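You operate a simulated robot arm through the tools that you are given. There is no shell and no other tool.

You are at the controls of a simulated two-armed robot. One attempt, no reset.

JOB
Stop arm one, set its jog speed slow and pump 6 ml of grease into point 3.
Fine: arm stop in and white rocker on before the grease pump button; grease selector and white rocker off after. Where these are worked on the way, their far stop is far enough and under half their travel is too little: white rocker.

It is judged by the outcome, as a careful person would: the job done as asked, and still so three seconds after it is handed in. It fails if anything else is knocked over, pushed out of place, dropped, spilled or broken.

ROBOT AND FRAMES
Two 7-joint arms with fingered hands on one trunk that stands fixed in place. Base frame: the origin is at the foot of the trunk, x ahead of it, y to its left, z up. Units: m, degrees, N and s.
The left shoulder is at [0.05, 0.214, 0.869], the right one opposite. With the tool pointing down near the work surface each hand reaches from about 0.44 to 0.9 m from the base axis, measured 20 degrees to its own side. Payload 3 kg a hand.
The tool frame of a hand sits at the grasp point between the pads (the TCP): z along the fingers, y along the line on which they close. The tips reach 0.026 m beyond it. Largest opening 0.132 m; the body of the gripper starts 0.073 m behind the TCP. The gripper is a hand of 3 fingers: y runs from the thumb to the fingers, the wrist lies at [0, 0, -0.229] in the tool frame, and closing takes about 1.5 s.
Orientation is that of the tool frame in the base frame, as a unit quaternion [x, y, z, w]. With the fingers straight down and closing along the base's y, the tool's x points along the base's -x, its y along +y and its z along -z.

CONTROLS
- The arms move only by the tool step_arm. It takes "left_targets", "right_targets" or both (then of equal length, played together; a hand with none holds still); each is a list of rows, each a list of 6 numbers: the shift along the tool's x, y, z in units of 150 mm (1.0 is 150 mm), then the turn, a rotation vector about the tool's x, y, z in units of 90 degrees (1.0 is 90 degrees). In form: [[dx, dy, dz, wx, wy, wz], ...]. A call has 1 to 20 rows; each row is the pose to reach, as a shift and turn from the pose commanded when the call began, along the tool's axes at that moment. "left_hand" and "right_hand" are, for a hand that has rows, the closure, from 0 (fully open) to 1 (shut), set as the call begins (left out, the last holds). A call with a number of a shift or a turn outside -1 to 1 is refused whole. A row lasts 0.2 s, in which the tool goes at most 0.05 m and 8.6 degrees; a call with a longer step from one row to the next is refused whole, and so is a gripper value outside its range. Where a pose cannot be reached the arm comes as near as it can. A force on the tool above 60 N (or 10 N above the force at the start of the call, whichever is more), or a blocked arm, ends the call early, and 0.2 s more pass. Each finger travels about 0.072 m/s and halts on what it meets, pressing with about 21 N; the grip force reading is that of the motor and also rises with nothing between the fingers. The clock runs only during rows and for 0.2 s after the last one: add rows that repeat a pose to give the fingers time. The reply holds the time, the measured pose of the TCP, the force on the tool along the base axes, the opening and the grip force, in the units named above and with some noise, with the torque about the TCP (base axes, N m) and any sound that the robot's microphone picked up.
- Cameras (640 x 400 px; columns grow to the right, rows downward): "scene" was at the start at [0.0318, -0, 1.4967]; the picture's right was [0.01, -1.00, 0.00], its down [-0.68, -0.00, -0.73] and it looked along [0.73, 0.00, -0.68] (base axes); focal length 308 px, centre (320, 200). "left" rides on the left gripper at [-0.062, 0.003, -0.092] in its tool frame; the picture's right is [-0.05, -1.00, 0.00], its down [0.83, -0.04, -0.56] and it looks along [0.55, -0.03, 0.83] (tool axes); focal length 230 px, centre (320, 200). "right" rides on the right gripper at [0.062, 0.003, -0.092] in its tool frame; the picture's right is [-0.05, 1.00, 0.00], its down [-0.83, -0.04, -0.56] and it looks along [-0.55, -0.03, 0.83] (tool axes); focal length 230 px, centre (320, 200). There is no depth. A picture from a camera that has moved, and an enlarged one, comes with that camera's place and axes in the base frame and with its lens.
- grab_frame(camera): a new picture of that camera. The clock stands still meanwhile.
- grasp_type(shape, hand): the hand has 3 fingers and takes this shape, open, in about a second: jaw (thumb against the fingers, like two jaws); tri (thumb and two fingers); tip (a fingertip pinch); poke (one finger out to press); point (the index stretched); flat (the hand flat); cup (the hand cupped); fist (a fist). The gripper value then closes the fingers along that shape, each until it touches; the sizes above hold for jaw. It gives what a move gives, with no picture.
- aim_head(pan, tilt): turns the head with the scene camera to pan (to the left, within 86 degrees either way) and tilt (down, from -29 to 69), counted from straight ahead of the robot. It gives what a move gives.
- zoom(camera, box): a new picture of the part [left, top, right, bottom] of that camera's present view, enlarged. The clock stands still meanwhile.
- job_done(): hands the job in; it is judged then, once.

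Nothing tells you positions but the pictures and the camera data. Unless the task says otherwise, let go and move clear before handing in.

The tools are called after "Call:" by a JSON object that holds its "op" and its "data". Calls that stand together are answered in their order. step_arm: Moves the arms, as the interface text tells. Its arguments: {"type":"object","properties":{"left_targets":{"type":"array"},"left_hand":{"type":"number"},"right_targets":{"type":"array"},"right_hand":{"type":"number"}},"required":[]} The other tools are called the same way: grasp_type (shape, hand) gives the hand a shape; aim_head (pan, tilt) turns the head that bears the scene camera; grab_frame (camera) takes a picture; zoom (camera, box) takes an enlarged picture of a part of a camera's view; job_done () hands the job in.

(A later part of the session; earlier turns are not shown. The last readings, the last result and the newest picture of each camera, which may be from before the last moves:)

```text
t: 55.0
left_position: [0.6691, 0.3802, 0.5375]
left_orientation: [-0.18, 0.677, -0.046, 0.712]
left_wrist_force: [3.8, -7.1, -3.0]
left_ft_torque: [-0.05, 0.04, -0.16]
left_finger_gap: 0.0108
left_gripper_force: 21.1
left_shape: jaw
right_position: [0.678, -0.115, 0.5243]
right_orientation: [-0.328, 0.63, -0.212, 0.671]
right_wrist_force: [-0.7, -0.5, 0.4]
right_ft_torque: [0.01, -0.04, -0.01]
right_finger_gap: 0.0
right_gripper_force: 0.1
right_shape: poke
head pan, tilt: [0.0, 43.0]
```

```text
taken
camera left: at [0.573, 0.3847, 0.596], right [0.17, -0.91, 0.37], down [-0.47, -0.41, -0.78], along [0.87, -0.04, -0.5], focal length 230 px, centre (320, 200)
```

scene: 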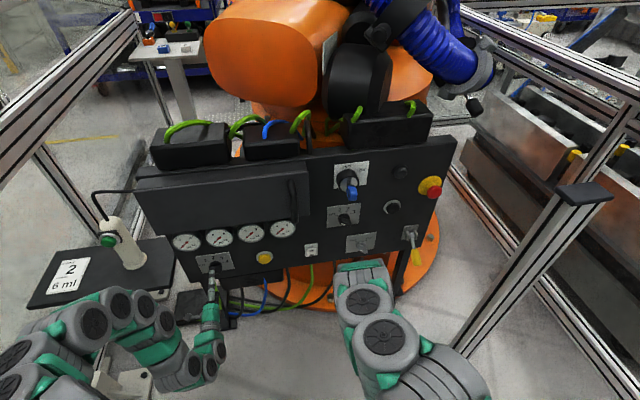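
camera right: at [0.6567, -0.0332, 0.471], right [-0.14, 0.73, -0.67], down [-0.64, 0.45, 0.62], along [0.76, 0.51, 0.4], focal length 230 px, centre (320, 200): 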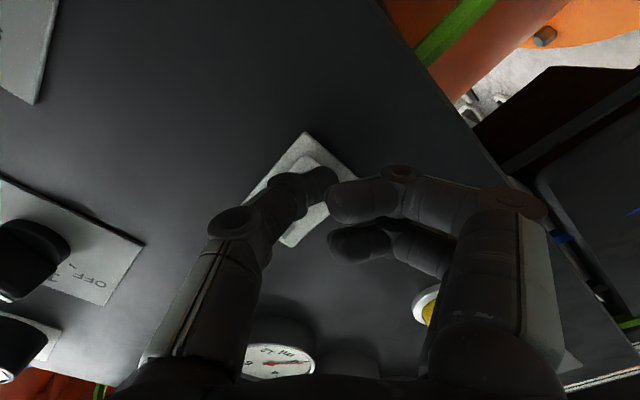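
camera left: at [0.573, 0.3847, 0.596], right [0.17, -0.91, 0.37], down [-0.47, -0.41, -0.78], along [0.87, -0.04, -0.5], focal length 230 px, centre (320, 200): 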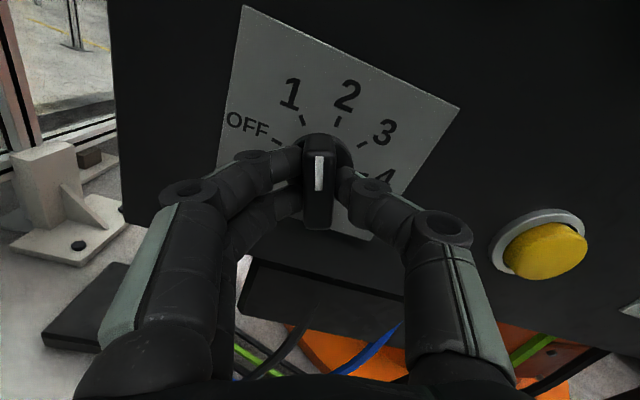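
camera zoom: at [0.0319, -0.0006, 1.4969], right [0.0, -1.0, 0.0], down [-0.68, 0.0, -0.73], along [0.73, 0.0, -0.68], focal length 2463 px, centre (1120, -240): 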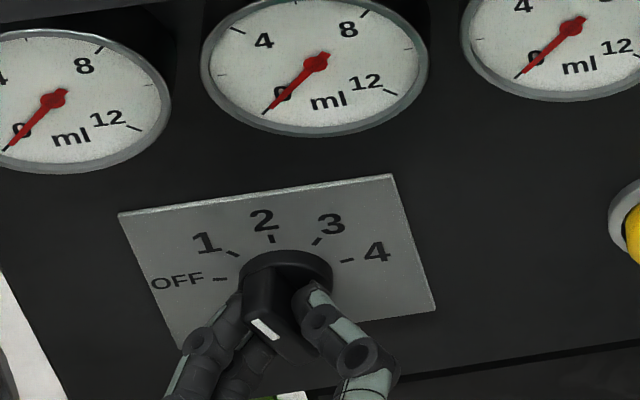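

The knob has turned with the hand and is now between 1 and 2. I'll continue the remaining 60° to 3.

Call:
{"op": "step_arm", "data": {"left_targets": [[0, 0, 0, 0, 0, 0.083], [0, 0, 0, 0, 0, 0.167], [0, 0, 0, 0, 0, 0.25], [0, 0, 0, 0, 0, 0.333], [0, 0, 0, 0, 0, 0.417], [0, 0, 0, 0, 0, 0.5], [0, 0, 0, 0, 0, 0.583], [0, 0, 0, 0, 0, 0.667], [0, 0, 0, 0, 0, 0.667]], "left_hand": 1}}

Call:
{"op": "zoom", "data": {"camera": "scene", "box": [180, 230, 260, 280]}}

Call:
{"op": "grab_frame", "data": {"camera": "left"}}

```text
t: 57.0
left_position: [0.6682, 0.3796, 0.5408]
left_orientation: [0.182, 0.676, 0.315, 0.64]
left_wrist_force: [6.9, -0.6, -14.1]
left_ft_torque: [-0.05, 0.31, -0.08]
left_finger_gap: 0.0105
left_gripper_force: 21.5
left_shape: jaw
right_position: [0.6784, -0.1137, 0.5239]
right_orientation: [-0.329, 0.63, -0.211, 0.671]
right_wrist_force: [0.0, 0.6, -0.3]
right_ft_torque: [0.02, -0.01, -0.01]
right_finger_gap: 0.0
right_gripper_force: 0.1
right_shape: poke
head pan, tilt: [0.0, 43.0]
```

```text
8.00 times, centred on (220, 255) of scene
camera zoom: at [0.0321, -0.0004, 1.4969], right [0.0, -1.0, 0.0], down [-0.68, 0.0, -0.73], along [0.73, 0.0, -0.68], focal length 2463 px, centre (1120, -240)
```

zoom: 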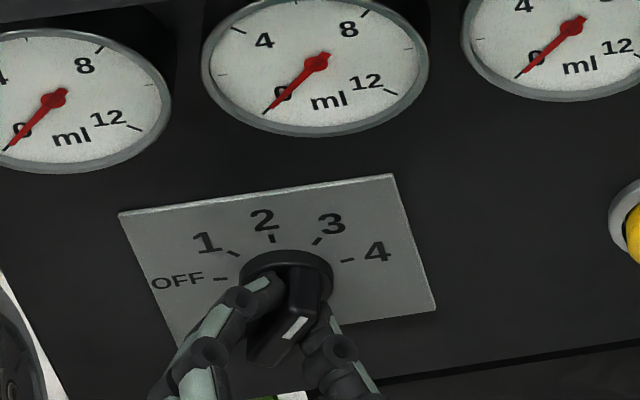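

```text
taken
camera left: at [0.5843, 0.3255, 0.5874], right [0.16, -0.77, -0.62], down [-0.63, 0.4, -0.66], along [0.76, 0.5, -0.42], focal length 230 px, centre (320, 200)
```

left: 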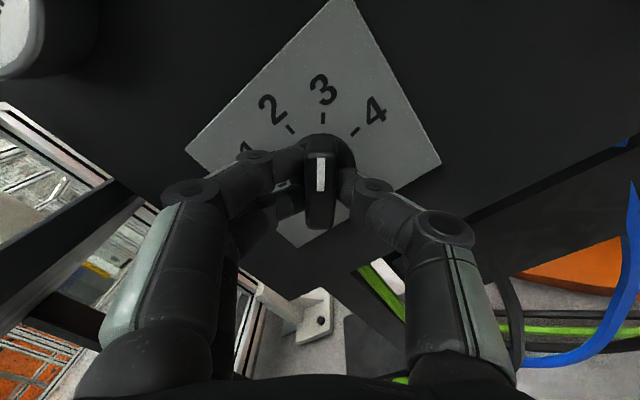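

The pointer lines up with 3. I'll open the fingers, back off along the normal, and check it stays there.

Call:
{"op": "step_arm", "data": {"left_targets": [[0, 0, 0, 0, 0, 0], [0, 0, 0, 0, 0, 0], [0, 0, 0, 0, 0, 0], [0, 0, 0, 0, 0, 0], [0, 0, 0, 0, 0, 0], [0, 0, 0, 0, 0, 0], [0, 0, -0.1, 0, 0, 0], [0, 0, -0.25, 0, 0, 0], [0, 0, -0.4, 0, 0, 0]], "left_hand": 0}}

Call:
{"op": "grab_frame", "data": {"camera": "left"}}

Call:
{"op": "zoom", "data": {"camera": "scene", "box": [180, 220, 276, 280]}}

```text
t: 59.0
left_position: [0.612, 0.3712, 0.5427]
left_orientation: [0.184, 0.678, 0.313, 0.639]
left_wrist_force: [0.2, -0.7, 0.1]
left_ft_torque: [-0.03, 0.0, 0.01]
left_finger_gap: 0.1318
left_gripper_force: 0.1
left_shape: jaw
left hand out of reach, approached as far as the arm can: row 9
right_position: [0.6773, -0.1134, 0.524]
right_orientation: [-0.328, 0.63, -0.211, 0.671]
right_wrist_force: [-0.4, 1.1, -0.8]
right_ft_torque: [0.03, -0.03, -0.02]
right_finger_gap: 0.0
right_gripper_force: 0.1
right_shape: poke
head pan, tilt: [0.0, 43.0]
```

```text
taken
camera left: at [0.5288, 0.3158, 0.5914], right [0.16, -0.77, -0.62], down [-0.63, 0.4, -0.66], along [0.76, 0.5, -0.42], focal length 230 px, centre (320, 200)
```

left: 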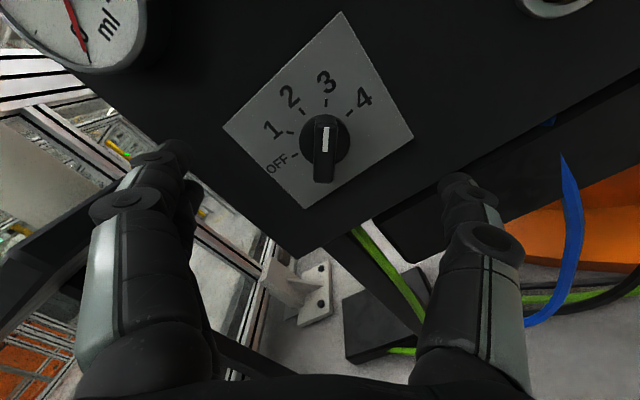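

```text
6.67 times, centred on (228, 250) of scene
camera zoom: at [0.0319, -0.0006, 1.4969], right [0.0, -1.0, 0.0], down [-0.68, 0.0, -0.73], along [0.73, 0.0, -0.68], focal length 2053 px, centre (933, -133)
```

zoom: 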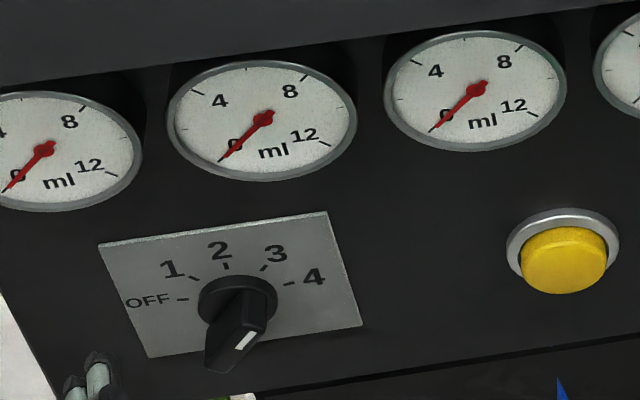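

The selector is on 3 and all gauges still read 0. I'll put the left hand in poke shape and move it in front of the yellow pump button at about (0.739, 0.213, 0.545).

Call:
{"op": "grasp_type", "data": {"shape": "poke", "hand": "left"}}

Call:
{"op": "step_arm", "data": {"left_targets": [[-0.1, -0.11, 0.0, 0, 0, -0.06], [-0.2, -0.22, 0, 0, 0, -0.12], [-0.31, -0.34, -0.01, 0, 0, -0.19], [-0.42, -0.46, -0.015, 0, 0, -0.26], [-0.53, -0.58, -0.02, 0, 0, -0.33], [-0.64, -0.7, -0.03, 0, 0, -0.4], [-0.72, -0.79, -0.034, 0, 0, -0.456], [-0.801, -0.884, -0.034, 0, 0, -0.456], [-0.801, -0.884, -0.034, 0, 0, -0.456]]}}

Call:
{"op": "grab_frame", "data": {"camera": "left"}}

Call:
{"op": "grab_frame", "data": {"camera": "scene"}}

```text
t: 59.9
left_position: [0.613, 0.3702, 0.5439]
left_orientation: [0.183, 0.678, 0.314, 0.639]
left_wrist_force: [-0.1, 0.8, 0.7]
left_ft_torque: [0.0, -0.02, 0.02]
left_finger_gap: 0.0003
left_gripper_force: 0.1
left_shape: poke
right_position: [0.6776, -0.1145, 0.5238]
right_orientation: [-0.329, 0.63, -0.211, 0.671]
right_wrist_force: [-1.0, -0.2, -1.1]
right_ft_torque: [0.0, 0.0, -0.01]
right_finger_gap: 0.0
right_gripper_force: 0.0
right_shape: poke
head pan, tilt: [0.0, 43.0]
```

```text
t: 61.9
left_position: [0.6444, 0.194, 0.5463]
left_orientation: [-0.067, 0.7, 0.07, 0.708]
left_wrist_force: [-0.8, -0.3, -0.9]
left_ft_torque: [0.02, 0.01, 0.04]
left_finger_gap: 0.0
left_gripper_force: 0.1
left_shape: poke
left hand out of reach, approached as far as the arm can: row 1, 2, 3, 4, 5, 6, 7
right_position: [0.6771, -0.1154, 0.5238]
right_orientation: [-0.328, 0.63, -0.211, 0.671]
right_wrist_force: [0.3, 0.6, 0.6]
right_ft_torque: [-0.02, 0.0, -0.03]
right_finger_gap: 0.0
right_gripper_force: 0.1
right_shape: poke
head pan, tilt: [0.0, 43.0]
```

```text
taken
camera left: at [0.5508, 0.1797, 0.608], right [0.19, -0.98, 0.05], down [-0.53, -0.15, -0.84], along [0.83, 0.14, -0.54], focal length 230 px, centre (320, 200)
```

left: 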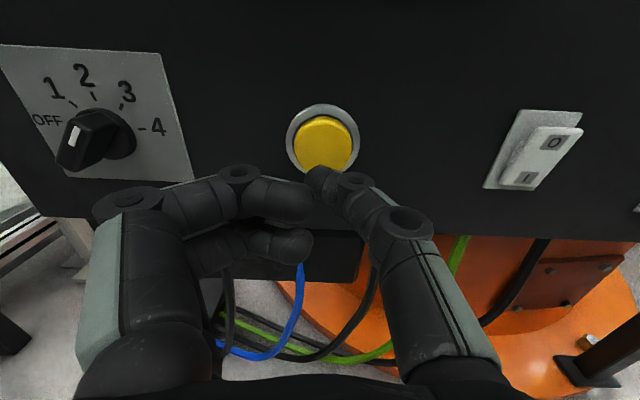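

```text
taken
```

scene: 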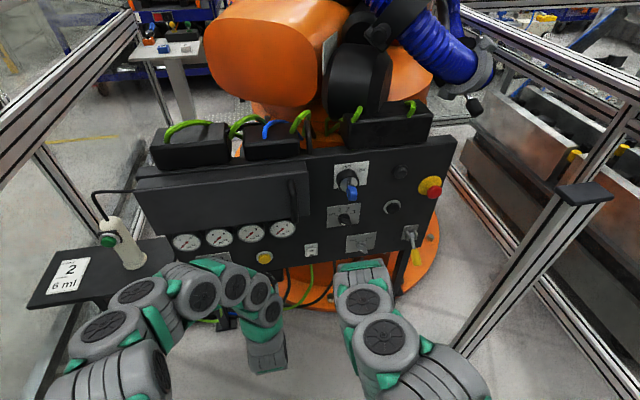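

The hand is in front of the yellow button. I want to recheck the selector's pointer from here and from the scene before pumping.

Call:
{"op": "zoom", "data": {"camera": "left", "box": [0, 40, 192, 160]}}

Call:
{"op": "zoom", "data": {"camera": "scene", "box": [180, 220, 276, 280]}}

Call:
{"op": "zoom", "data": {"camera": "left", "box": [240, 80, 400, 180]}}

```text
3.33 times, centred on (96, 100) of left
camera zoom: at [0.5508, 0.1797, 0.608], right [0.19, -0.98, 0.05], down [-0.53, -0.15, -0.84], along [0.83, 0.14, -0.54], focal length 767 px, centre (1067, 533)
```

zoom: 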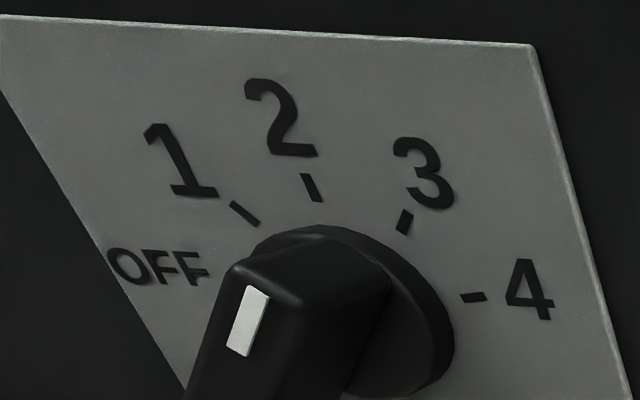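

```text
6.67 times, centred on (228, 250) of scene
camera zoom: at [0.0319, -0.0005, 1.4969], right [0.0, -1.0, 0.0], down [-0.68, 0.0, -0.73], along [0.73, 0.0, -0.68], focal length 2053 px, centre (933, -133)
```

zoom: 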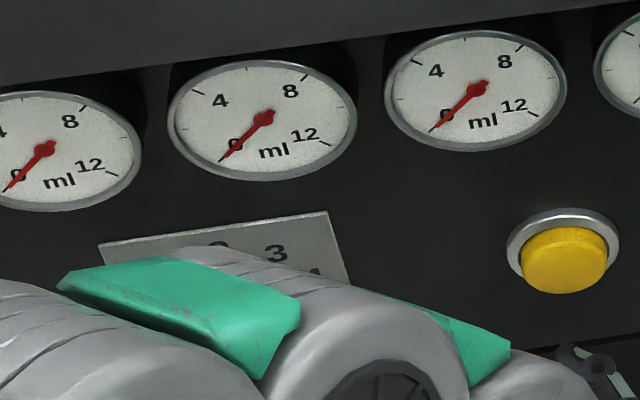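

```text
4.00 times, centred on (320, 130) of left
camera zoom: at [0.5508, 0.1797, 0.608], right [0.19, -0.98, 0.05], down [-0.53, -0.15, -0.84], along [0.83, 0.14, -0.54], focal length 920 px, centre (320, 480)
```

zoom: 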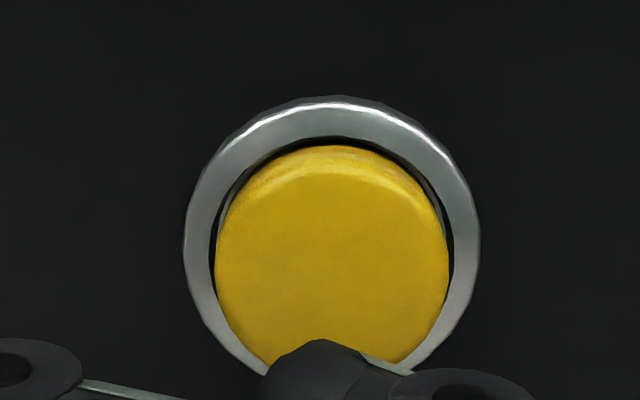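

The mark on the selector points along the 3 tick, all gauges read 0, and the fingertip is aligned with the yellow button. I'll approach to near contact first.

Call:
{"op": "step_arm", "data": {"left_targets": [[0, 0, 0.07, 0, 0, 0], [0, 0, 0.14, 0, 0, 0], [0, 0, 0.2, 0, 0, 0], [0, 0, 0.25, 0, 0, 0], [0, 0, 0.27, 0, 0, 0], [0, 0, 0.27, 0, 0, 0]]}}

Call:
{"op": "grab_frame", "data": {"camera": "left"}}

Call:
{"op": "zoom", "data": {"camera": "scene", "box": [212, 215, 308, 275]}}

```text
t: 63.3
left_position: [0.683, 0.2023, 0.5486]
left_orientation: [-0.066, 0.696, 0.071, 0.711]
left_wrist_force: [-0.2, -0.7, -0.3]
left_ft_torque: [0.0, -0.05, 0.0]
left_finger_gap: 0.0
left_gripper_force: 0.0
left_shape: poke
right_position: [0.6778, -0.1139, 0.5248]
right_orientation: [-0.328, 0.63, -0.212, 0.671]
right_wrist_force: [0.7, 0.7, -0.3]
right_ft_torque: [0.0, -0.03, -0.03]
right_finger_gap: 0.0003
right_gripper_force: 0.1
right_shape: poke
head pan, tilt: [0.0, 43.0]
```

```text
taken
camera left: at [0.5903, 0.1878, 0.6086], right [0.19, -0.98, 0.05], down [-0.52, -0.14, -0.84], along [0.83, 0.14, -0.54], focal length 230 px, centre (320, 200)
```

left: 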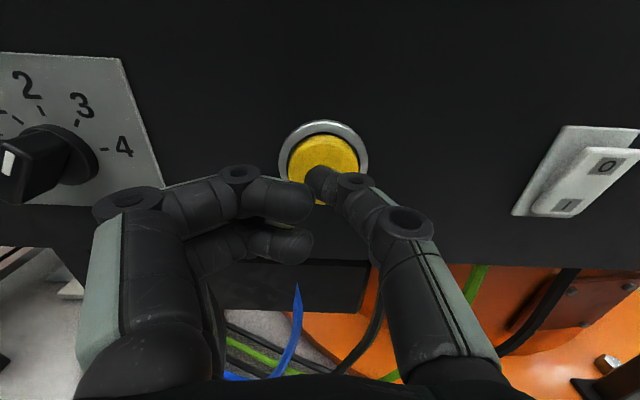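

```text
6.67 times, centred on (260, 245) of scene
camera zoom: at [0.0319, -0.0005, 1.4969], right [0.0, -1.0, 0.0], down [-0.68, 0.0, -0.73], along [0.73, 0.0, -0.68], focal length 2053 px, centre (720, -100)
```

zoom: 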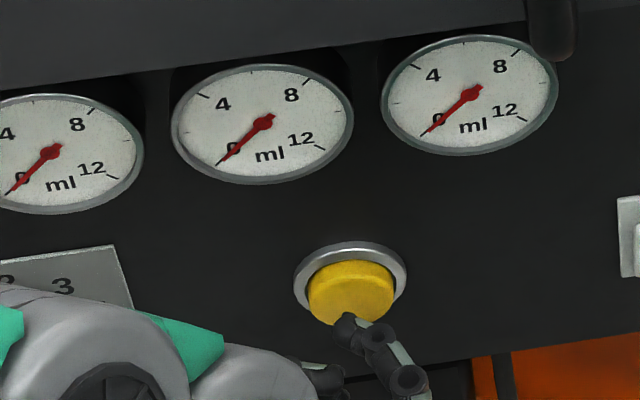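

Fingertip is about 10 mm off the cap. I'll creep forward to find first contact before making a short trial press.

Call:
{"op": "step_arm", "data": {"left_targets": [[0, 0, 0.02, 0, 0, 0], [0, 0, 0.04, 0, 0, 0]]}}

```text
t: 63.9
left_position: [0.6893, 0.204, 0.5485]
left_orientation: [-0.066, 0.697, 0.071, 0.711]
left_wrist_force: [0.5, 0.0, -0.1]
left_ft_torque: [0.03, 0.0, 0.01]
left_finger_gap: 0.0
left_gripper_force: 0.2
left_shape: poke
right_position: [0.678, -0.1137, 0.5245]
right_orientation: [-0.33, 0.63, -0.21, 0.671]
right_wrist_force: [-0.3, -0.6, -0.4]
right_ft_torque: [0.02, 0.01, -0.01]
right_finger_gap: 0.0
right_gripper_force: 0.0
right_shape: poke
head pan, tilt: [0.0, 43.0]
```

No contact yet at tip x ≈ 0.715. I'll creep forward another 4 mm.

Call:
{"op": "step_arm", "data": {"left_targets": [[0, 0, 0.013, 0, 0, 0], [0, 0, 0.027, 0, 0, 0]]}}

Call:
{"op": "zoom", "data": {"camera": "scene", "box": [212, 215, 308, 275]}}

```text
t: 64.5
left_position: [0.6924, 0.2047, 0.5489]
left_orientation: [-0.067, 0.697, 0.071, 0.711]
left_wrist_force: [0.3, 0.3, 0.8]
left_ft_torque: [-0.02, 0.02, 0.03]
left_finger_gap: 0.0001
left_gripper_force: 0.2
left_shape: poke
right_position: [0.6788, -0.1147, 0.5237]
right_orientation: [-0.329, 0.63, -0.211, 0.671]
right_wrist_force: [-0.1, -0.2, 0.9]
right_ft_torque: [-0.02, -0.01, -0.01]
right_finger_gap: 0.0002
right_gripper_force: 0.1
right_shape: poke
head pan, tilt: [0.0, 43.0]
```

```text
6.67 times, centred on (260, 245) of scene
camera zoom: at [0.0319, -0.0005, 1.4969], right [0.0, -1.0, 0.0], down [-0.68, 0.0, -0.73], along [0.73, 0.0, -0.68], focal length 2053 px, centre (720, -100)
```

zoom: 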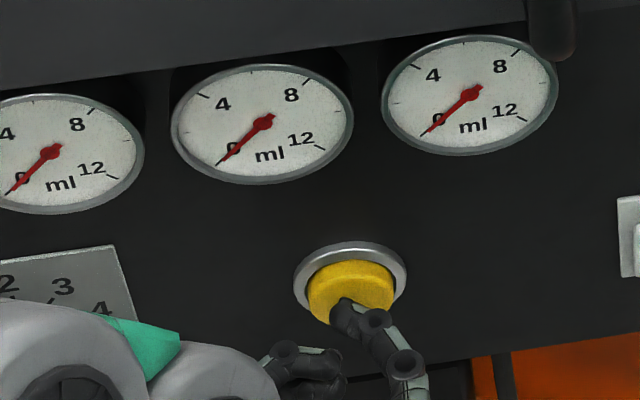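

The tip is very close to the cap with no force yet; gauges unchanged. Another 3 mm.

Call:
{"op": "step_arm", "data": {"left_targets": [[0, 0, 0.02, 0, 0, 0]]}}

Call:
{"op": "zoom", "data": {"camera": "scene", "box": [212, 215, 308, 275]}}

```text
t: 64.9
left_position: [0.6946, 0.2058, 0.5483]
left_orientation: [-0.066, 0.696, 0.071, 0.711]
left_wrist_force: [0.0, 0.6, -0.8]
left_ft_torque: [0.0, -0.03, 0.0]
left_finger_gap: 0.0
left_gripper_force: 0.1
left_shape: poke
right_position: [0.6775, -0.1146, 0.5241]
right_orientation: [-0.328, 0.63, -0.212, 0.671]
right_wrist_force: [0.3, -0.3, -0.1]
right_ft_torque: [-0.01, -0.01, -0.02]
right_finger_gap: 0.0
right_gripper_force: 0.1
right_shape: poke
head pan, tilt: [0.0, 43.0]
```

```text
6.67 times, centred on (260, 245) of scene
camera zoom: at [0.0319, -0.0005, 1.4969], right [0.0, -1.0, 0.0], down [-0.68, 0.0, -0.73], along [0.73, 0.0, -0.68], focal length 2053 px, centre (720, -100)
```

zoom: 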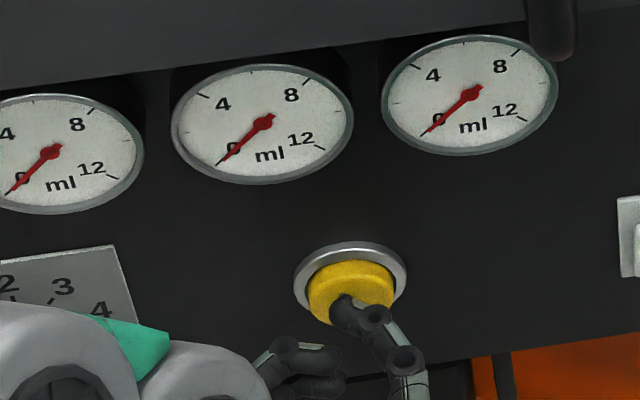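

Still no contact force. I'll now make a short trial press, going 12 mm further in and returning within the same move, then read the gauge.

Call:
{"op": "step_arm", "data": {"left_targets": [[0, 0, 0.02, 0, 0, 0], [0, 0, 0.04, 0, 0, 0], [0, 0, 0.06, 0, 0, 0], [0, 0, 0.08, 0, 0, 0], [0, 0, 0.02, 0, 0, 0], [0, 0, 0, 0, 0, 0]]}}

Call:
{"op": "zoom", "data": {"camera": "scene", "box": [212, 215, 308, 275]}}

```text
t: 66.3
left_position: [0.6964, 0.2068, 0.5489]
left_orientation: [-0.066, 0.696, 0.071, 0.711]
left_wrist_force: [-1.8, 0.0, 0.8]
left_ft_torque: [0.01, -0.02, -0.01]
left_finger_gap: 0.0
left_gripper_force: 0.1
left_shape: poke
right_position: [0.6786, -0.1131, 0.5236]
right_orientation: [-0.328, 0.63, -0.211, 0.671]
right_wrist_force: [0.3, 0.5, 0.2]
right_ft_torque: [-0.02, 0.0, 0.02]
right_finger_gap: 0.0
right_gripper_force: 0.0
right_shape: poke
head pan, tilt: [0.0, 43.0]
heard: click
```

```text
6.67 times, centred on (260, 245) of scene
camera zoom: at [0.0319, -0.0005, 1.4969], right [0.0, -1.0, 0.0], down [-0.68, 0.0, -0.73], along [0.73, 0.0, -0.68], focal length 2053 px, centre (720, -100)
```

zoom: 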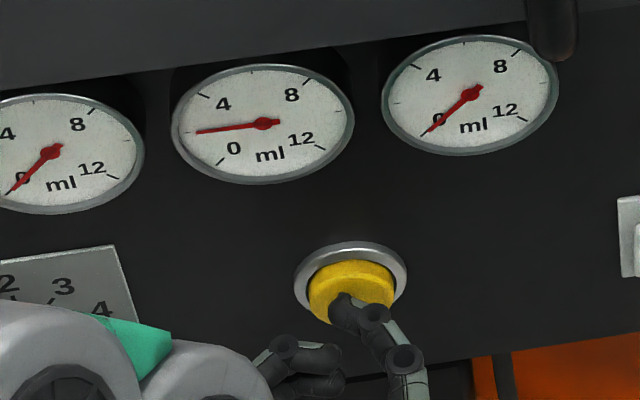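

A click was heard and gauge 3 moved from 0 to about 2 ml. I'll look closely at the gauge to read it exactly.

Call:
{"op": "zoom", "data": {"camera": "scene", "box": [232, 218, 272, 243]}}

Call:
{"op": "grab_frame", "data": {"camera": "left"}}

```text
16.00 times, centred on (252, 230) of scene
camera zoom: at [0.0319, -0.0005, 1.4969], right [0.0, -1.0, 0.0], down [-0.68, 0.0, -0.73], along [0.73, 0.0, -0.68], focal length 4927 px, centre (1408, -288)
```

zoom: 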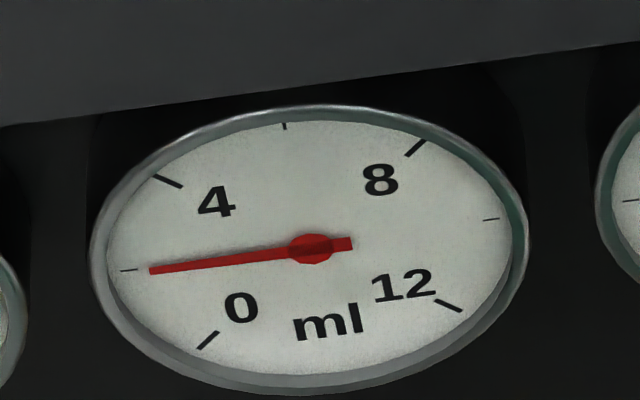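

```text
taken
camera left: at [0.6032, 0.1915, 0.6091], right [0.19, -0.98, 0.05], down [-0.52, -0.14, -0.84], along [0.83, 0.14, -0.54], focal length 230 px, centre (320, 200)
```

left: 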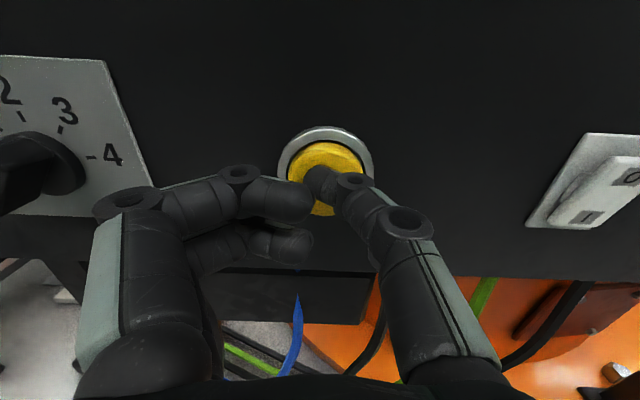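

The needle sits exactly on the 2 ml tick, so one press seems to deliver 2 ml. I'll back fully off the button, make one more identical press, and read again.

Call:
{"op": "step_arm", "data": {"left_targets": [[0, 0, -0.05, 0, 0, 0], [0, 0, -0.05, 0, 0, 0], [0, 0, 0.0, 0, 0, 0], [0, 0, 0.04, 0, 0, 0], [0, 0, 0.06, 0, 0, 0], [0, 0, 0.08, 0, 0, 0], [0, 0, 0.02, 0, 0, 0], [0, 0, -0.05, 0, 0, 0], [0, 0, -0.05, 0, 0, 0]]}}

Call:
{"op": "zoom", "data": {"camera": "scene", "box": [232, 218, 272, 243]}}

Call:
{"op": "zoom", "data": {"camera": "scene", "box": [212, 215, 308, 275]}}

```text
t: 68.3
left_position: [0.6881, 0.2037, 0.5482]
left_orientation: [-0.066, 0.697, 0.07, 0.711]
left_wrist_force: [-0.5, -0.4, 0.3]
left_ft_torque: [0.04, -0.03, 0.02]
left_finger_gap: 0.0
left_gripper_force: 0.2
left_shape: poke
right_position: [0.6771, -0.1139, 0.5242]
right_orientation: [-0.329, 0.63, -0.211, 0.671]
right_wrist_force: [0.0, 0.3, 0.0]
right_ft_torque: [-0.02, 0.0, -0.02]
right_finger_gap: 0.0001
right_gripper_force: 0.0
right_shape: poke
head pan, tilt: [0.0, 43.0]
heard: click
```

```text
16.00 times, centred on (252, 230) of scene
camera zoom: at [0.0319, -0.0005, 1.4969], right [0.0, -1.0, 0.0], down [-0.68, 0.0, -0.73], along [0.73, 0.0, -0.68], focal length 4927 px, centre (1408, -288)
```

zoom: 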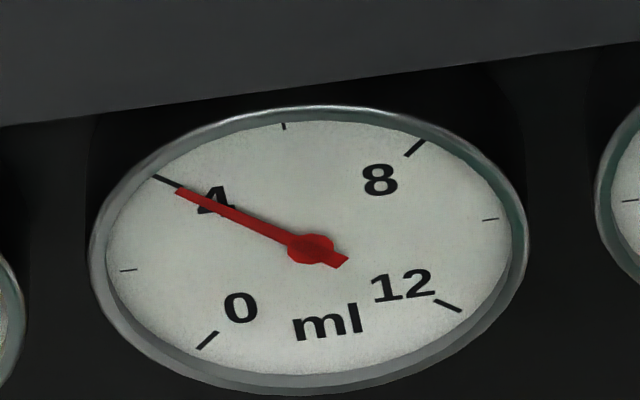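

```text
6.67 times, centred on (260, 245) of scene
camera zoom: at [0.0319, -0.0005, 1.4969], right [0.0, -1.0, 0.0], down [-0.68, 0.0, -0.73], along [0.73, 0.0, -0.68], focal length 2053 px, centre (720, -100)
```

zoom: 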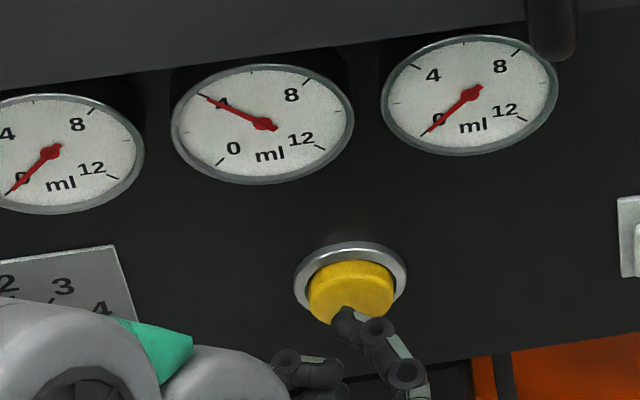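

Gauge 3 reads exactly 4 ml. One more identical press gives 6 ml.

Call:
{"op": "step_arm", "data": {"left_targets": [[0, 0, 0.05, 0, 0, 0], [0, 0, 0.09, 0, 0, 0], [0, 0, 0.11, 0, 0, 0], [0, 0, 0.13, 0, 0, 0], [0, 0, 0.07, 0, 0, 0], [0, 0, 0, 0, 0, 0], [0, 0, -0.05, 0, 0, 0]]}}

Call:
{"op": "zoom", "data": {"camera": "scene", "box": [232, 218, 272, 243]}}

Call:
{"op": "zoom", "data": {"camera": "scene", "box": [212, 215, 308, 275]}}

```text
t: 69.9
left_position: [0.6813, 0.2032, 0.5476]
left_orientation: [-0.067, 0.697, 0.071, 0.711]
left_wrist_force: [-0.3, -0.6, 0.5]
left_ft_torque: [-0.01, -0.03, -0.02]
left_finger_gap: 0.0
left_gripper_force: 0.0
left_shape: poke
right_position: [0.6779, -0.1147, 0.5228]
right_orientation: [-0.328, 0.63, -0.211, 0.671]
right_wrist_force: [0.5, 0.0, -0.2]
right_ft_torque: [0.01, 0.0, -0.02]
right_finger_gap: 0.0001
right_gripper_force: 0.1
right_shape: poke
head pan, tilt: [0.0, 43.0]
heard: click
```

```text
16.00 times, centred on (252, 230) of scene
camera zoom: at [0.0319, -0.0005, 1.4969], right [0.0, -1.0, 0.0], down [-0.68, 0.0, -0.73], along [0.73, 0.0, -0.68], focal length 4927 px, centre (1408, -288)
```

zoom: 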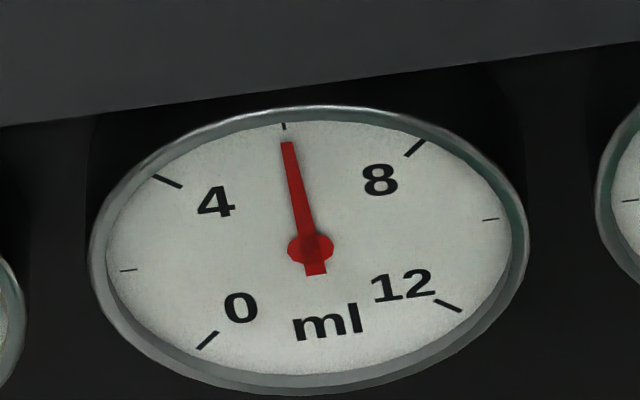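

```text
6.67 times, centred on (260, 245) of scene
camera zoom: at [0.0319, -0.0005, 1.4969], right [0.0, -1.0, 0.0], down [-0.68, 0.0, -0.73], along [0.73, 0.0, -0.68], focal length 2053 px, centre (720, -100)
```

zoom: 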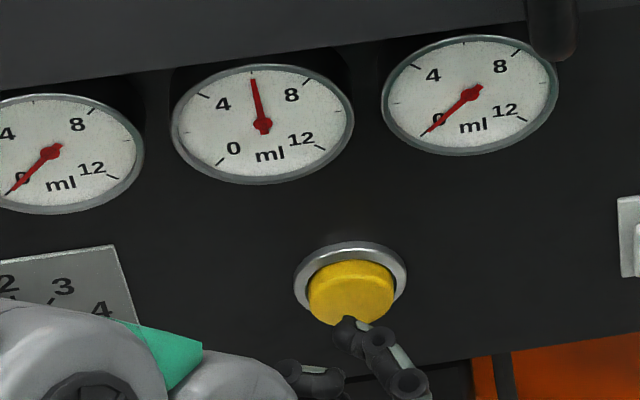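

Gauge 3 reads exactly 6 ml and the neighbouring gauges still read 0. Now I'll back off and bring the left hand back to the selector to turn it OFF.

Call:
{"op": "step_arm", "data": {"left_targets": [[0, 0, -0.1, 0, 0, 0], [0, 0, -0.2, 0, 0, 0], [0, 0.15, -0.25, 0, 0, 0.07], [0.01, 0.32, -0.25, 0, 0, 0.15], [0.015, 0.5, -0.25, 0, 0, 0.22], [0.02, 0.68, -0.24, 0, 0, 0.3], [0.025, 0.84, -0.24, 0, 0, 0.38], [0.03, 0.98, -0.24, 0, 0, 0.456], [0.03, 0.98, -0.24, 0, 0, 0.456]]}}

Call:
{"op": "grasp_type", "data": {"shape": "jaw", "hand": "left"}}

Call:
{"op": "grab_frame", "data": {"camera": "left"}}

Call:
{"op": "grab_frame", "data": {"camera": "scene"}}

```text
t: 71.9
left_position: [0.6221, 0.3446, 0.5513]
left_orientation: [0.184, 0.677, 0.315, 0.639]
left_wrist_force: [-0.8, 0.3, -0.4]
left_ft_torque: [-0.02, 0.01, 0.04]
left_finger_gap: 0.0
left_gripper_force: 0.1
left_shape: poke
left hand out of reach, approached as far as the arm can: row 3, 4, 5, 6, 7, 8, 9
right_position: [0.6768, -0.1147, 0.5243]
right_orientation: [-0.329, 0.63, -0.211, 0.671]
right_wrist_force: [-0.5, -0.4, -0.3]
right_ft_torque: [0.01, -0.01, -0.04]
right_finger_gap: 0.0
right_gripper_force: 0.0
right_shape: poke
head pan, tilt: [0.0, 43.0]
```

```text
t: 72.8
left_position: [0.6223, 0.3438, 0.5518]
left_orientation: [0.183, 0.677, 0.314, 0.639]
left_wrist_force: [-0.1, -0.5, 0.3]
left_ft_torque: [-0.03, -0.05, 0.0]
left_finger_gap: 0.132
left_gripper_force: 0.1
left_shape: jaw
right_position: [0.6778, -0.1149, 0.525]
right_orientation: [-0.329, 0.631, -0.21, 0.671]
right_wrist_force: [-0.7, -0.4, 0.0]
right_ft_torque: [-0.02, -0.04, -0.02]
right_finger_gap: 0.0
right_gripper_force: 0.2
right_shape: poke
head pan, tilt: [0.0, 43.0]
```

```text
taken
camera left: at [0.5383, 0.2891, 0.5988], right [0.16, -0.77, -0.62], down [-0.63, 0.4, -0.66], along [0.76, 0.5, -0.42], focal length 230 px, centre (320, 200)
```

left: 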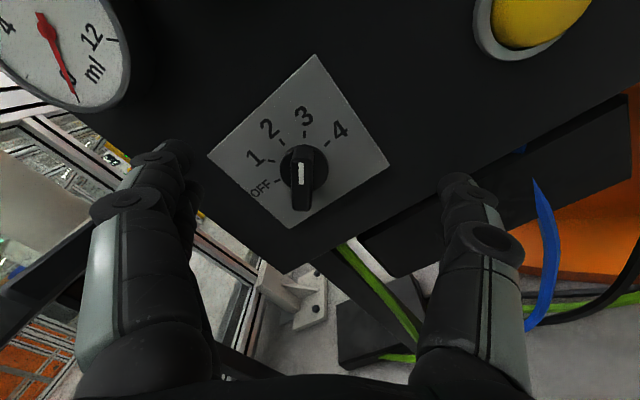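

```text
taken
```

scene: 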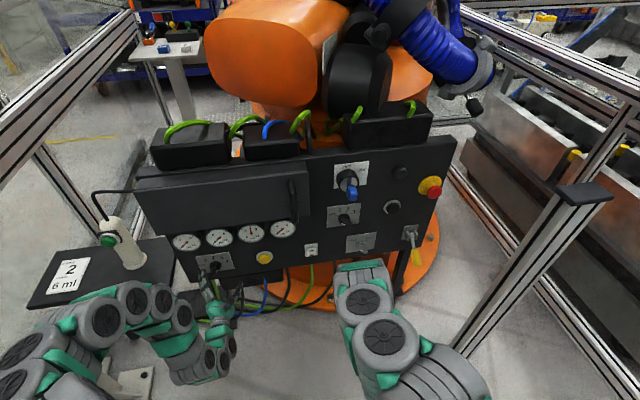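

The hand is open again in front of the selector, roll matching position 3. I'll centre it on the knob axis and then advance.

Call:
{"op": "step_arm", "data": {"left_targets": [[0.05, 0.05, 0.08, 0, 0, 0], [0.1, 0.1, 0.12, 0, 0, 0], [0.138, 0.14, 0.16, 0, 0, 0], [0.138, 0.14, 0.205, 0, 0, 0], [0.138, 0.14, 0.205, 0, 0, 0]], "left_hand": 0}}

Call:
{"op": "grab_frame", "data": {"camera": "left"}}

```text
t: 74.0
left_position: [0.6469, 0.3773, 0.5493]
left_orientation: [0.182, 0.676, 0.315, 0.641]
left_wrist_force: [0.2, 0.4, -1.0]
left_ft_torque: [0.02, -0.02, 0.01]
left_finger_gap: 0.1319
left_gripper_force: 0.2
left_shape: jaw
right_position: [0.6776, -0.1154, 0.524]
right_orientation: [-0.328, 0.63, -0.211, 0.671]
right_wrist_force: [-0.5, 0.0, -0.8]
right_ft_torque: [0.01, 0.0, -0.03]
right_finger_gap: 0.0
right_gripper_force: 0.0
right_shape: poke
head pan, tilt: [0.0, 43.0]
```

```text
taken
camera left: at [0.5627, 0.3228, 0.5964], right [0.16, -0.77, -0.62], down [-0.63, 0.4, -0.66], along [0.76, 0.5, -0.42], focal length 230 px, centre (320, 200)
```

left: 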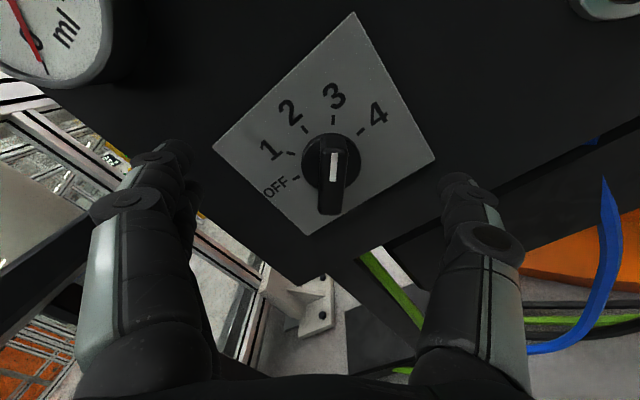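

The bar is about 7 mm to the right of the grasp centre in the hand view. I'll correct that and advance to straddle the bar, then close.

Call:
{"op": "step_arm", "data": {"left_targets": [[0.015, -0.025, 0.0, 0, 0, 0], [0.033, -0.046, 0.03, 0, 0, 0], [0.033, -0.046, 0.08, 0, 0, 0], [0.033, -0.046, 0.12, 0, 0, 0], [0.033, -0.046, 0.15, 0, 0, 0], [0.033, -0.046, 0.15, 0, 0, 0]], "left_hand": 0}}

Call:
{"op": "grab_frame", "data": {"camera": "left"}}

```text
t: 75.4
left_position: [0.6695, 0.3802, 0.5425]
left_orientation: [0.182, 0.676, 0.316, 0.641]
left_wrist_force: [0.8, 0.0, -0.1]
left_ft_torque: [-0.02, 0.0, 0.02]
left_finger_gap: 0.1318
left_gripper_force: 0.2
left_shape: jaw
right_position: [0.6785, -0.1147, 0.5235]
right_orientation: [-0.328, 0.63, -0.21, 0.671]
right_wrist_force: [-0.1, -0.9, 0.3]
right_ft_torque: [-0.01, 0.01, 0.02]
right_finger_gap: 0.0002
right_gripper_force: 0.1
right_shape: poke
head pan, tilt: [0.0, 43.0]
```

```text
taken
camera left: at [0.5847, 0.3252, 0.589], right [0.16, -0.77, -0.62], down [-0.63, 0.4, -0.66], along [0.76, 0.5, -0.42], focal length 230 px, centre (320, 200)
```

left: 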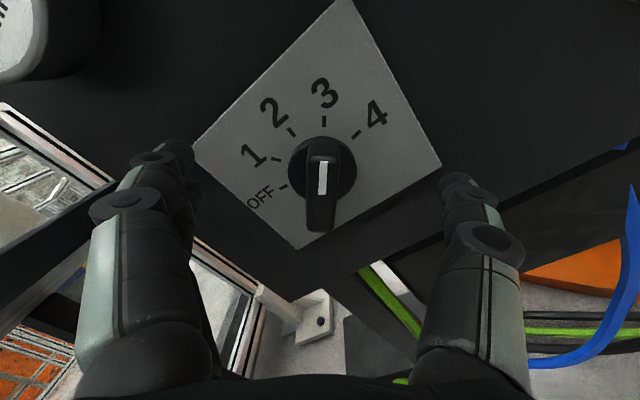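

The bar is centred at (0.670, 0.380, 0.5425). I'll close on it and then turn it back counter-clockwise.

Call:
{"op": "step_arm", "data": {"left_targets": [[0, 0, 0, 0, 0, 0], [0, 0, 0, 0, 0, 0], [0, 0, 0, 0, 0, 0], [0, 0, 0, 0, 0, 0], [0, 0, 0, 0, 0, 0], [0, 0, 0, 0, 0, 0], [0, 0, 0, 0, 0, 0], [0, 0, 0, 0, 0, 0]], "left_hand": 1}}

Call:
{"op": "step_arm", "data": {"left_targets": [[0, 0, 0, 0, 0, -0.083], [0, 0, 0, 0, 0, -0.167], [0, 0, 0, 0, 0, -0.25], [0, 0, 0, 0, 0, -0.333], [0, 0, 0, 0, 0, -0.417], [0, 0, 0, 0, 0, -0.5], [0, 0, 0, 0, 0, -0.583], [0, 0, 0, 0, 0, -0.667], [0, 0, 0, 0, 0, -0.667]], "left_hand": 1}}

Call:
{"op": "grab_frame", "data": {"camera": "left"}}

Call:
{"op": "zoom", "data": {"camera": "scene", "box": [180, 230, 260, 280]}}

```text
t: 77.2
left_position: [0.6684, 0.3802, 0.5414]
left_orientation: [0.183, 0.675, 0.316, 0.641]
left_wrist_force: [4.2, 0.2, 1.0]
left_ft_torque: [0.04, -0.01, 0.01]
left_finger_gap: 0.0109
left_gripper_force: 20.9
left_shape: jaw
right_position: [0.6772, -0.115, 0.5233]
right_orientation: [-0.329, 0.63, -0.211, 0.671]
right_wrist_force: [0.4, -0.3, 1.6]
right_ft_torque: [0.0, 0.03, -0.02]
right_finger_gap: 0.0
right_gripper_force: 0.0
right_shape: poke
head pan, tilt: [0.0, 43.0]
```

```text
t: 79.2
left_position: [0.6682, 0.3812, 0.5433]
left_orientation: [-0.181, 0.676, -0.047, 0.713]
left_wrist_force: [3.9, 6.6, -9.1]
left_ft_torque: [-0.02, 0.22, 0.19]
left_finger_gap: 0.0103
left_gripper_force: 20.8
left_shape: jaw
right_position: [0.678, -0.1139, 0.524]
right_orientation: [-0.328, 0.63, -0.211, 0.671]
right_wrist_force: [0.2, -0.6, -0.1]
right_ft_torque: [-0.01, 0.01, -0.01]
right_finger_gap: 0.0
right_gripper_force: 0.1
right_shape: poke
head pan, tilt: [0.0, 43.0]
```

```text
taken
camera left: at [0.5725, 0.386, 0.5979], right [0.17, -0.91, 0.37], down [-0.47, -0.41, -0.78], along [0.87, -0.04, -0.5], focal length 230 px, centre (320, 200)
```

left: 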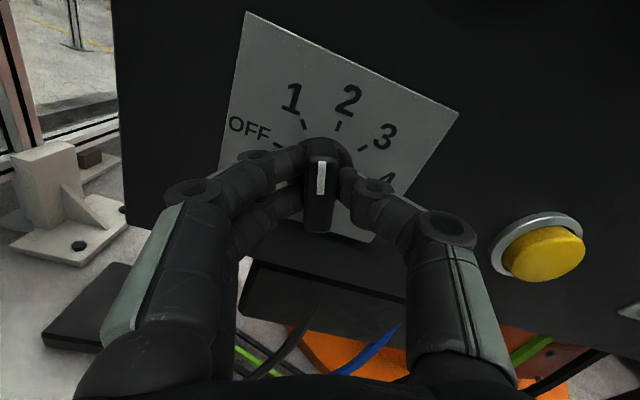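

```text
8.00 times, centred on (220, 255) of scene
camera zoom: at [0.032, -0.0004, 1.4969], right [0.0, -1.0, 0.0], down [-0.68, 0.0, -0.73], along [0.73, 0.0, -0.68], focal length 2463 px, centre (1120, -240)
```

zoom: 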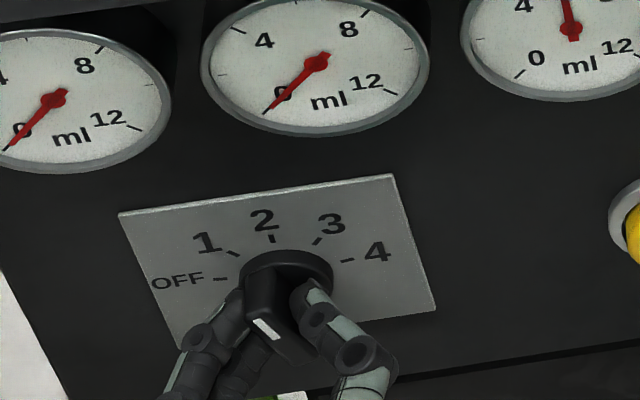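

The selector has turned halfway back, between 2 and 1, and gauge 3 still shows 6. I'll turn the remaining 60° or so to OFF.

Call:
{"op": "step_arm", "data": {"left_targets": [[0, 0, 0, 0, 0, -0.083], [0, 0, 0, 0, 0, -0.167], [0, 0, 0, 0, 0, -0.25], [0, 0, 0, 0, 0, -0.333], [0, 0, 0, 0, 0, -0.417], [0, 0, 0, 0, 0, -0.5], [0, 0, 0, 0, 0, -0.583], [0, 0, 0, 0, 0, -0.667], [0, 0, 0, 0, 0, -0.68], [0, 0, 0, 0, 0, -0.68]], "left_hand": 1}}

Call:
{"op": "grab_frame", "data": {"camera": "left"}}

Call:
{"op": "zoom", "data": {"camera": "scene", "box": [180, 230, 260, 280]}}

```text
t: 81.4
left_position: [0.6697, 0.3821, 0.5429]
left_orientation: [-0.5, 0.49, -0.403, 0.589]
left_wrist_force: [-7.9, 12.4, -13.7]
left_ft_torque: [-0.02, 0.48, 0.26]
left_finger_gap: 0.0104
left_gripper_force: 20.7
left_shape: jaw
right_position: [0.6778, -0.1136, 0.5249]
right_orientation: [-0.328, 0.631, -0.21, 0.671]
right_wrist_force: [0.3, 0.4, 0.0]
right_ft_torque: [0.0, 0.02, 0.0]
right_finger_gap: 0.0
right_gripper_force: 0.0
right_shape: poke
head pan, tilt: [0.0, 43.0]
```

```text
taken
camera left: at [0.5664, 0.424, 0.5486], right [0.0, -0.12, 0.99], down [-0.38, -0.92, -0.11], along [0.92, -0.38, -0.05], focal length 230 px, centre (320, 200)
```

left: 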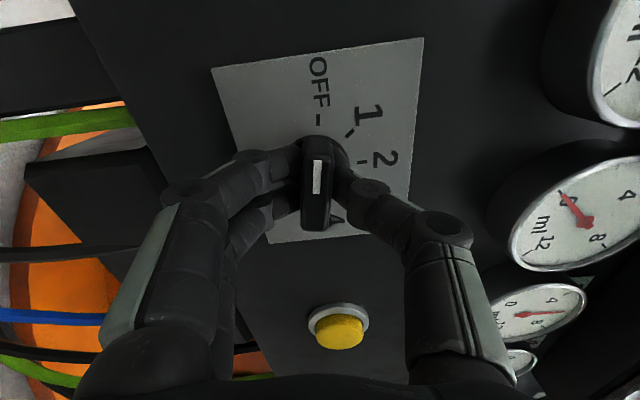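

```text
8.00 times, centred on (220, 255) of scene
camera zoom: at [0.032, -0.0003, 1.4969], right [0.0, -1.0, 0.0], down [-0.68, 0.0, -0.73], along [0.73, 0.0, -0.68], focal length 2463 px, centre (1120, -240)
```

zoom: 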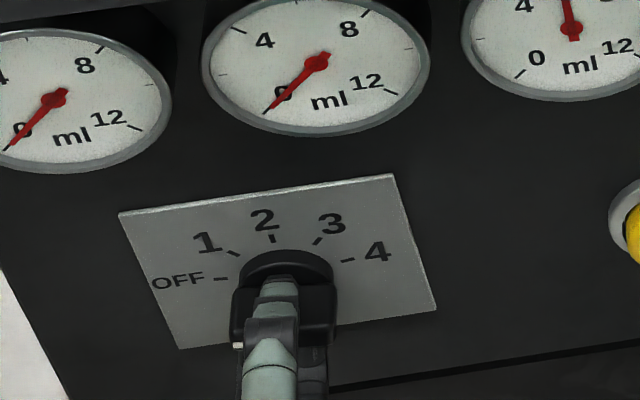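

The pointer lines up with OFF. I'll open the fingers and back straight off.

Call:
{"op": "step_arm", "data": {"left_targets": [[0, 0, 0, 0, 0, 0], [0, 0, 0, 0, 0, 0], [0, 0, 0, 0, 0, 0], [0, 0, 0, 0, 0, 0], [0, 0, 0, 0, 0, 0], [0, 0, 0, 0, 0, 0], [0, 0, -0.1, 0, 0, 0], [0, 0, -0.22, 0, 0, 0], [0, 0, -0.35, 0, 0, 0]], "left_hand": 0}}

Call:
{"op": "grab_frame", "data": {"camera": "left"}}

Call:
{"op": "zoom", "data": {"camera": "scene", "box": [160, 215, 320, 315]}}

```text
t: 83.4
left_position: [0.6184, 0.3701, 0.5419]
left_orientation: [-0.499, 0.491, -0.404, 0.589]
left_wrist_force: [-0.9, 0.4, 0.0]
left_ft_torque: [0.03, 0.03, -0.01]
left_finger_gap: 0.1319
left_gripper_force: 0.1
left_shape: jaw
right_position: [0.6777, -0.1142, 0.5248]
right_orientation: [-0.329, 0.63, -0.211, 0.671]
right_wrist_force: [-0.2, -0.5, -0.1]
right_ft_torque: [0.03, -0.02, 0.01]
right_finger_gap: 0.0001
right_gripper_force: 0.0
right_shape: poke
head pan, tilt: [0.0, 43.0]
```

```text
taken
camera left: at [0.5153, 0.4139, 0.549], right [0.01, -0.12, 0.99], down [-0.38, -0.92, -0.11], along [0.92, -0.38, -0.05], focal length 230 px, centre (320, 200)
```

left: 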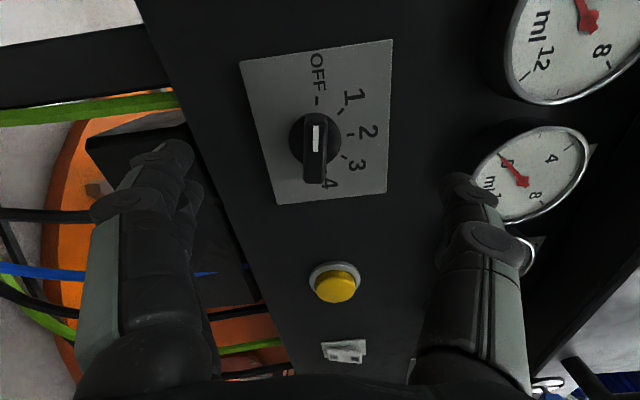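

```text
4.00 times, centred on (240, 265) of scene
camera zoom: at [0.0319, -0.0005, 1.4969], right [0.0, -1.0, 0.0], down [-0.68, 0.0, -0.73], along [0.73, 0.0, -0.68], focal length 1232 px, centre (640, -60)
```

zoom: 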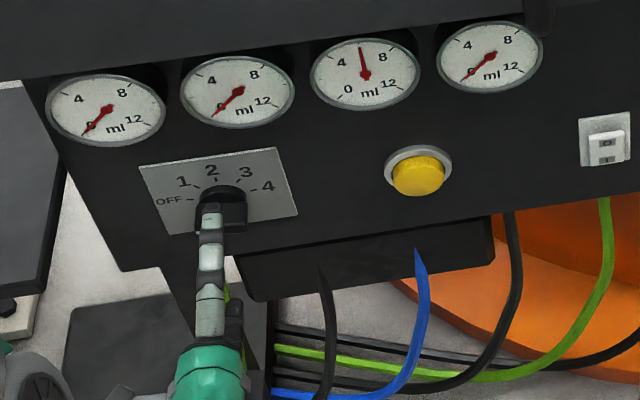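

Selector is OFF and gauges read 0, 0, 6, 0. Now the white rocker: I'll bring the right hand over, rolled so its curled fingers stay above the rocker, to press the upper "O" half.

Call:
{"op": "step_arm", "data": {"right_targets": [[-0.06, 0.035, 0.01, 0, 0, 0.083], [-0.125, 0.07, 0.02, 0, 0, 0.167], [-0.19, 0.105, 0.03, 0, 0, 0.25], [-0.25, 0.14, 0.045, 0, 0, 0.333], [-0.31, 0.175, 0.055, 0, 0, 0.417], [-0.375, 0.21, 0.065, 0, 0, 0.5], [-0.44, 0.245, 0.075, 0, 0, 0.583], [-0.5, 0.28, 0.085, 0, 0, 0.667], [-0.56, 0.315, 0.095, 0, 0, 0.75], [-0.625, 0.35, 0.107, 0, 0, 0.833], [-0.69, 0.385, 0.118, 0, 0, 0.917], [-0.749, 0.42, 0.129, 0, 0, 1.0], [-0.749, 0.42, 0.129, 0, 0, 1.0]]}}

Call:
{"op": "grab_frame", "data": {"camera": "right"}}

Call:
{"op": "grab_frame", "data": {"camera": "scene"}}

```text
t: 86.2
left_position: [0.6192, 0.3708, 0.542]
left_orientation: [-0.5, 0.492, -0.403, 0.588]
left_wrist_force: [0.5, 0.1, -0.2]
left_ft_torque: [-0.03, 0.0, -0.02]
left_finger_gap: 0.1319
left_gripper_force: 0.0
left_shape: jaw
right_position: [0.6774, 0.0115, 0.5588]
right_orientation: [0.213, 0.678, 0.326, 0.624]
right_wrist_force: [-0.1, 0.2, 0.0]
right_ft_torque: [0.0, 0.01, 0.0]
right_finger_gap: 0.0
right_gripper_force: 0.0
right_shape: poke
head pan, tilt: [0.0, 43.0]
```

```text
taken
camera right: at [0.5772, 0.04, 0.5193], right [-0.11, 0.66, 0.74], down [-0.43, -0.71, 0.56], along [0.89, -0.26, 0.36], focal length 230 px, centre (320, 200)
```

right: 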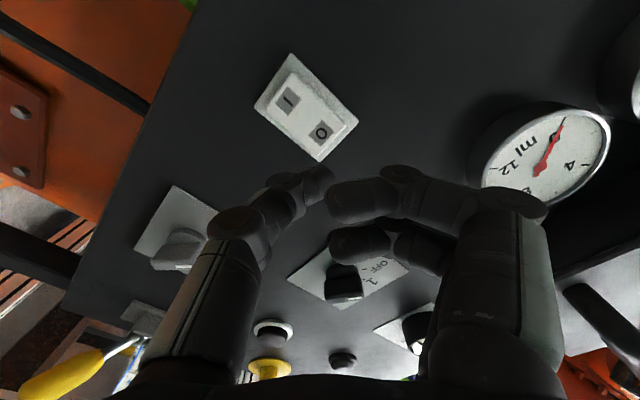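

```text
taken
```

scene: 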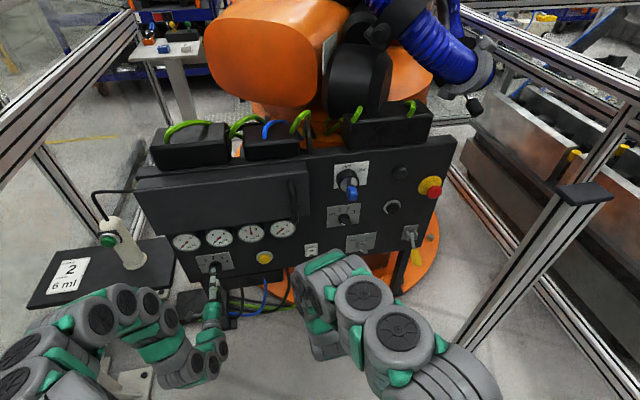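

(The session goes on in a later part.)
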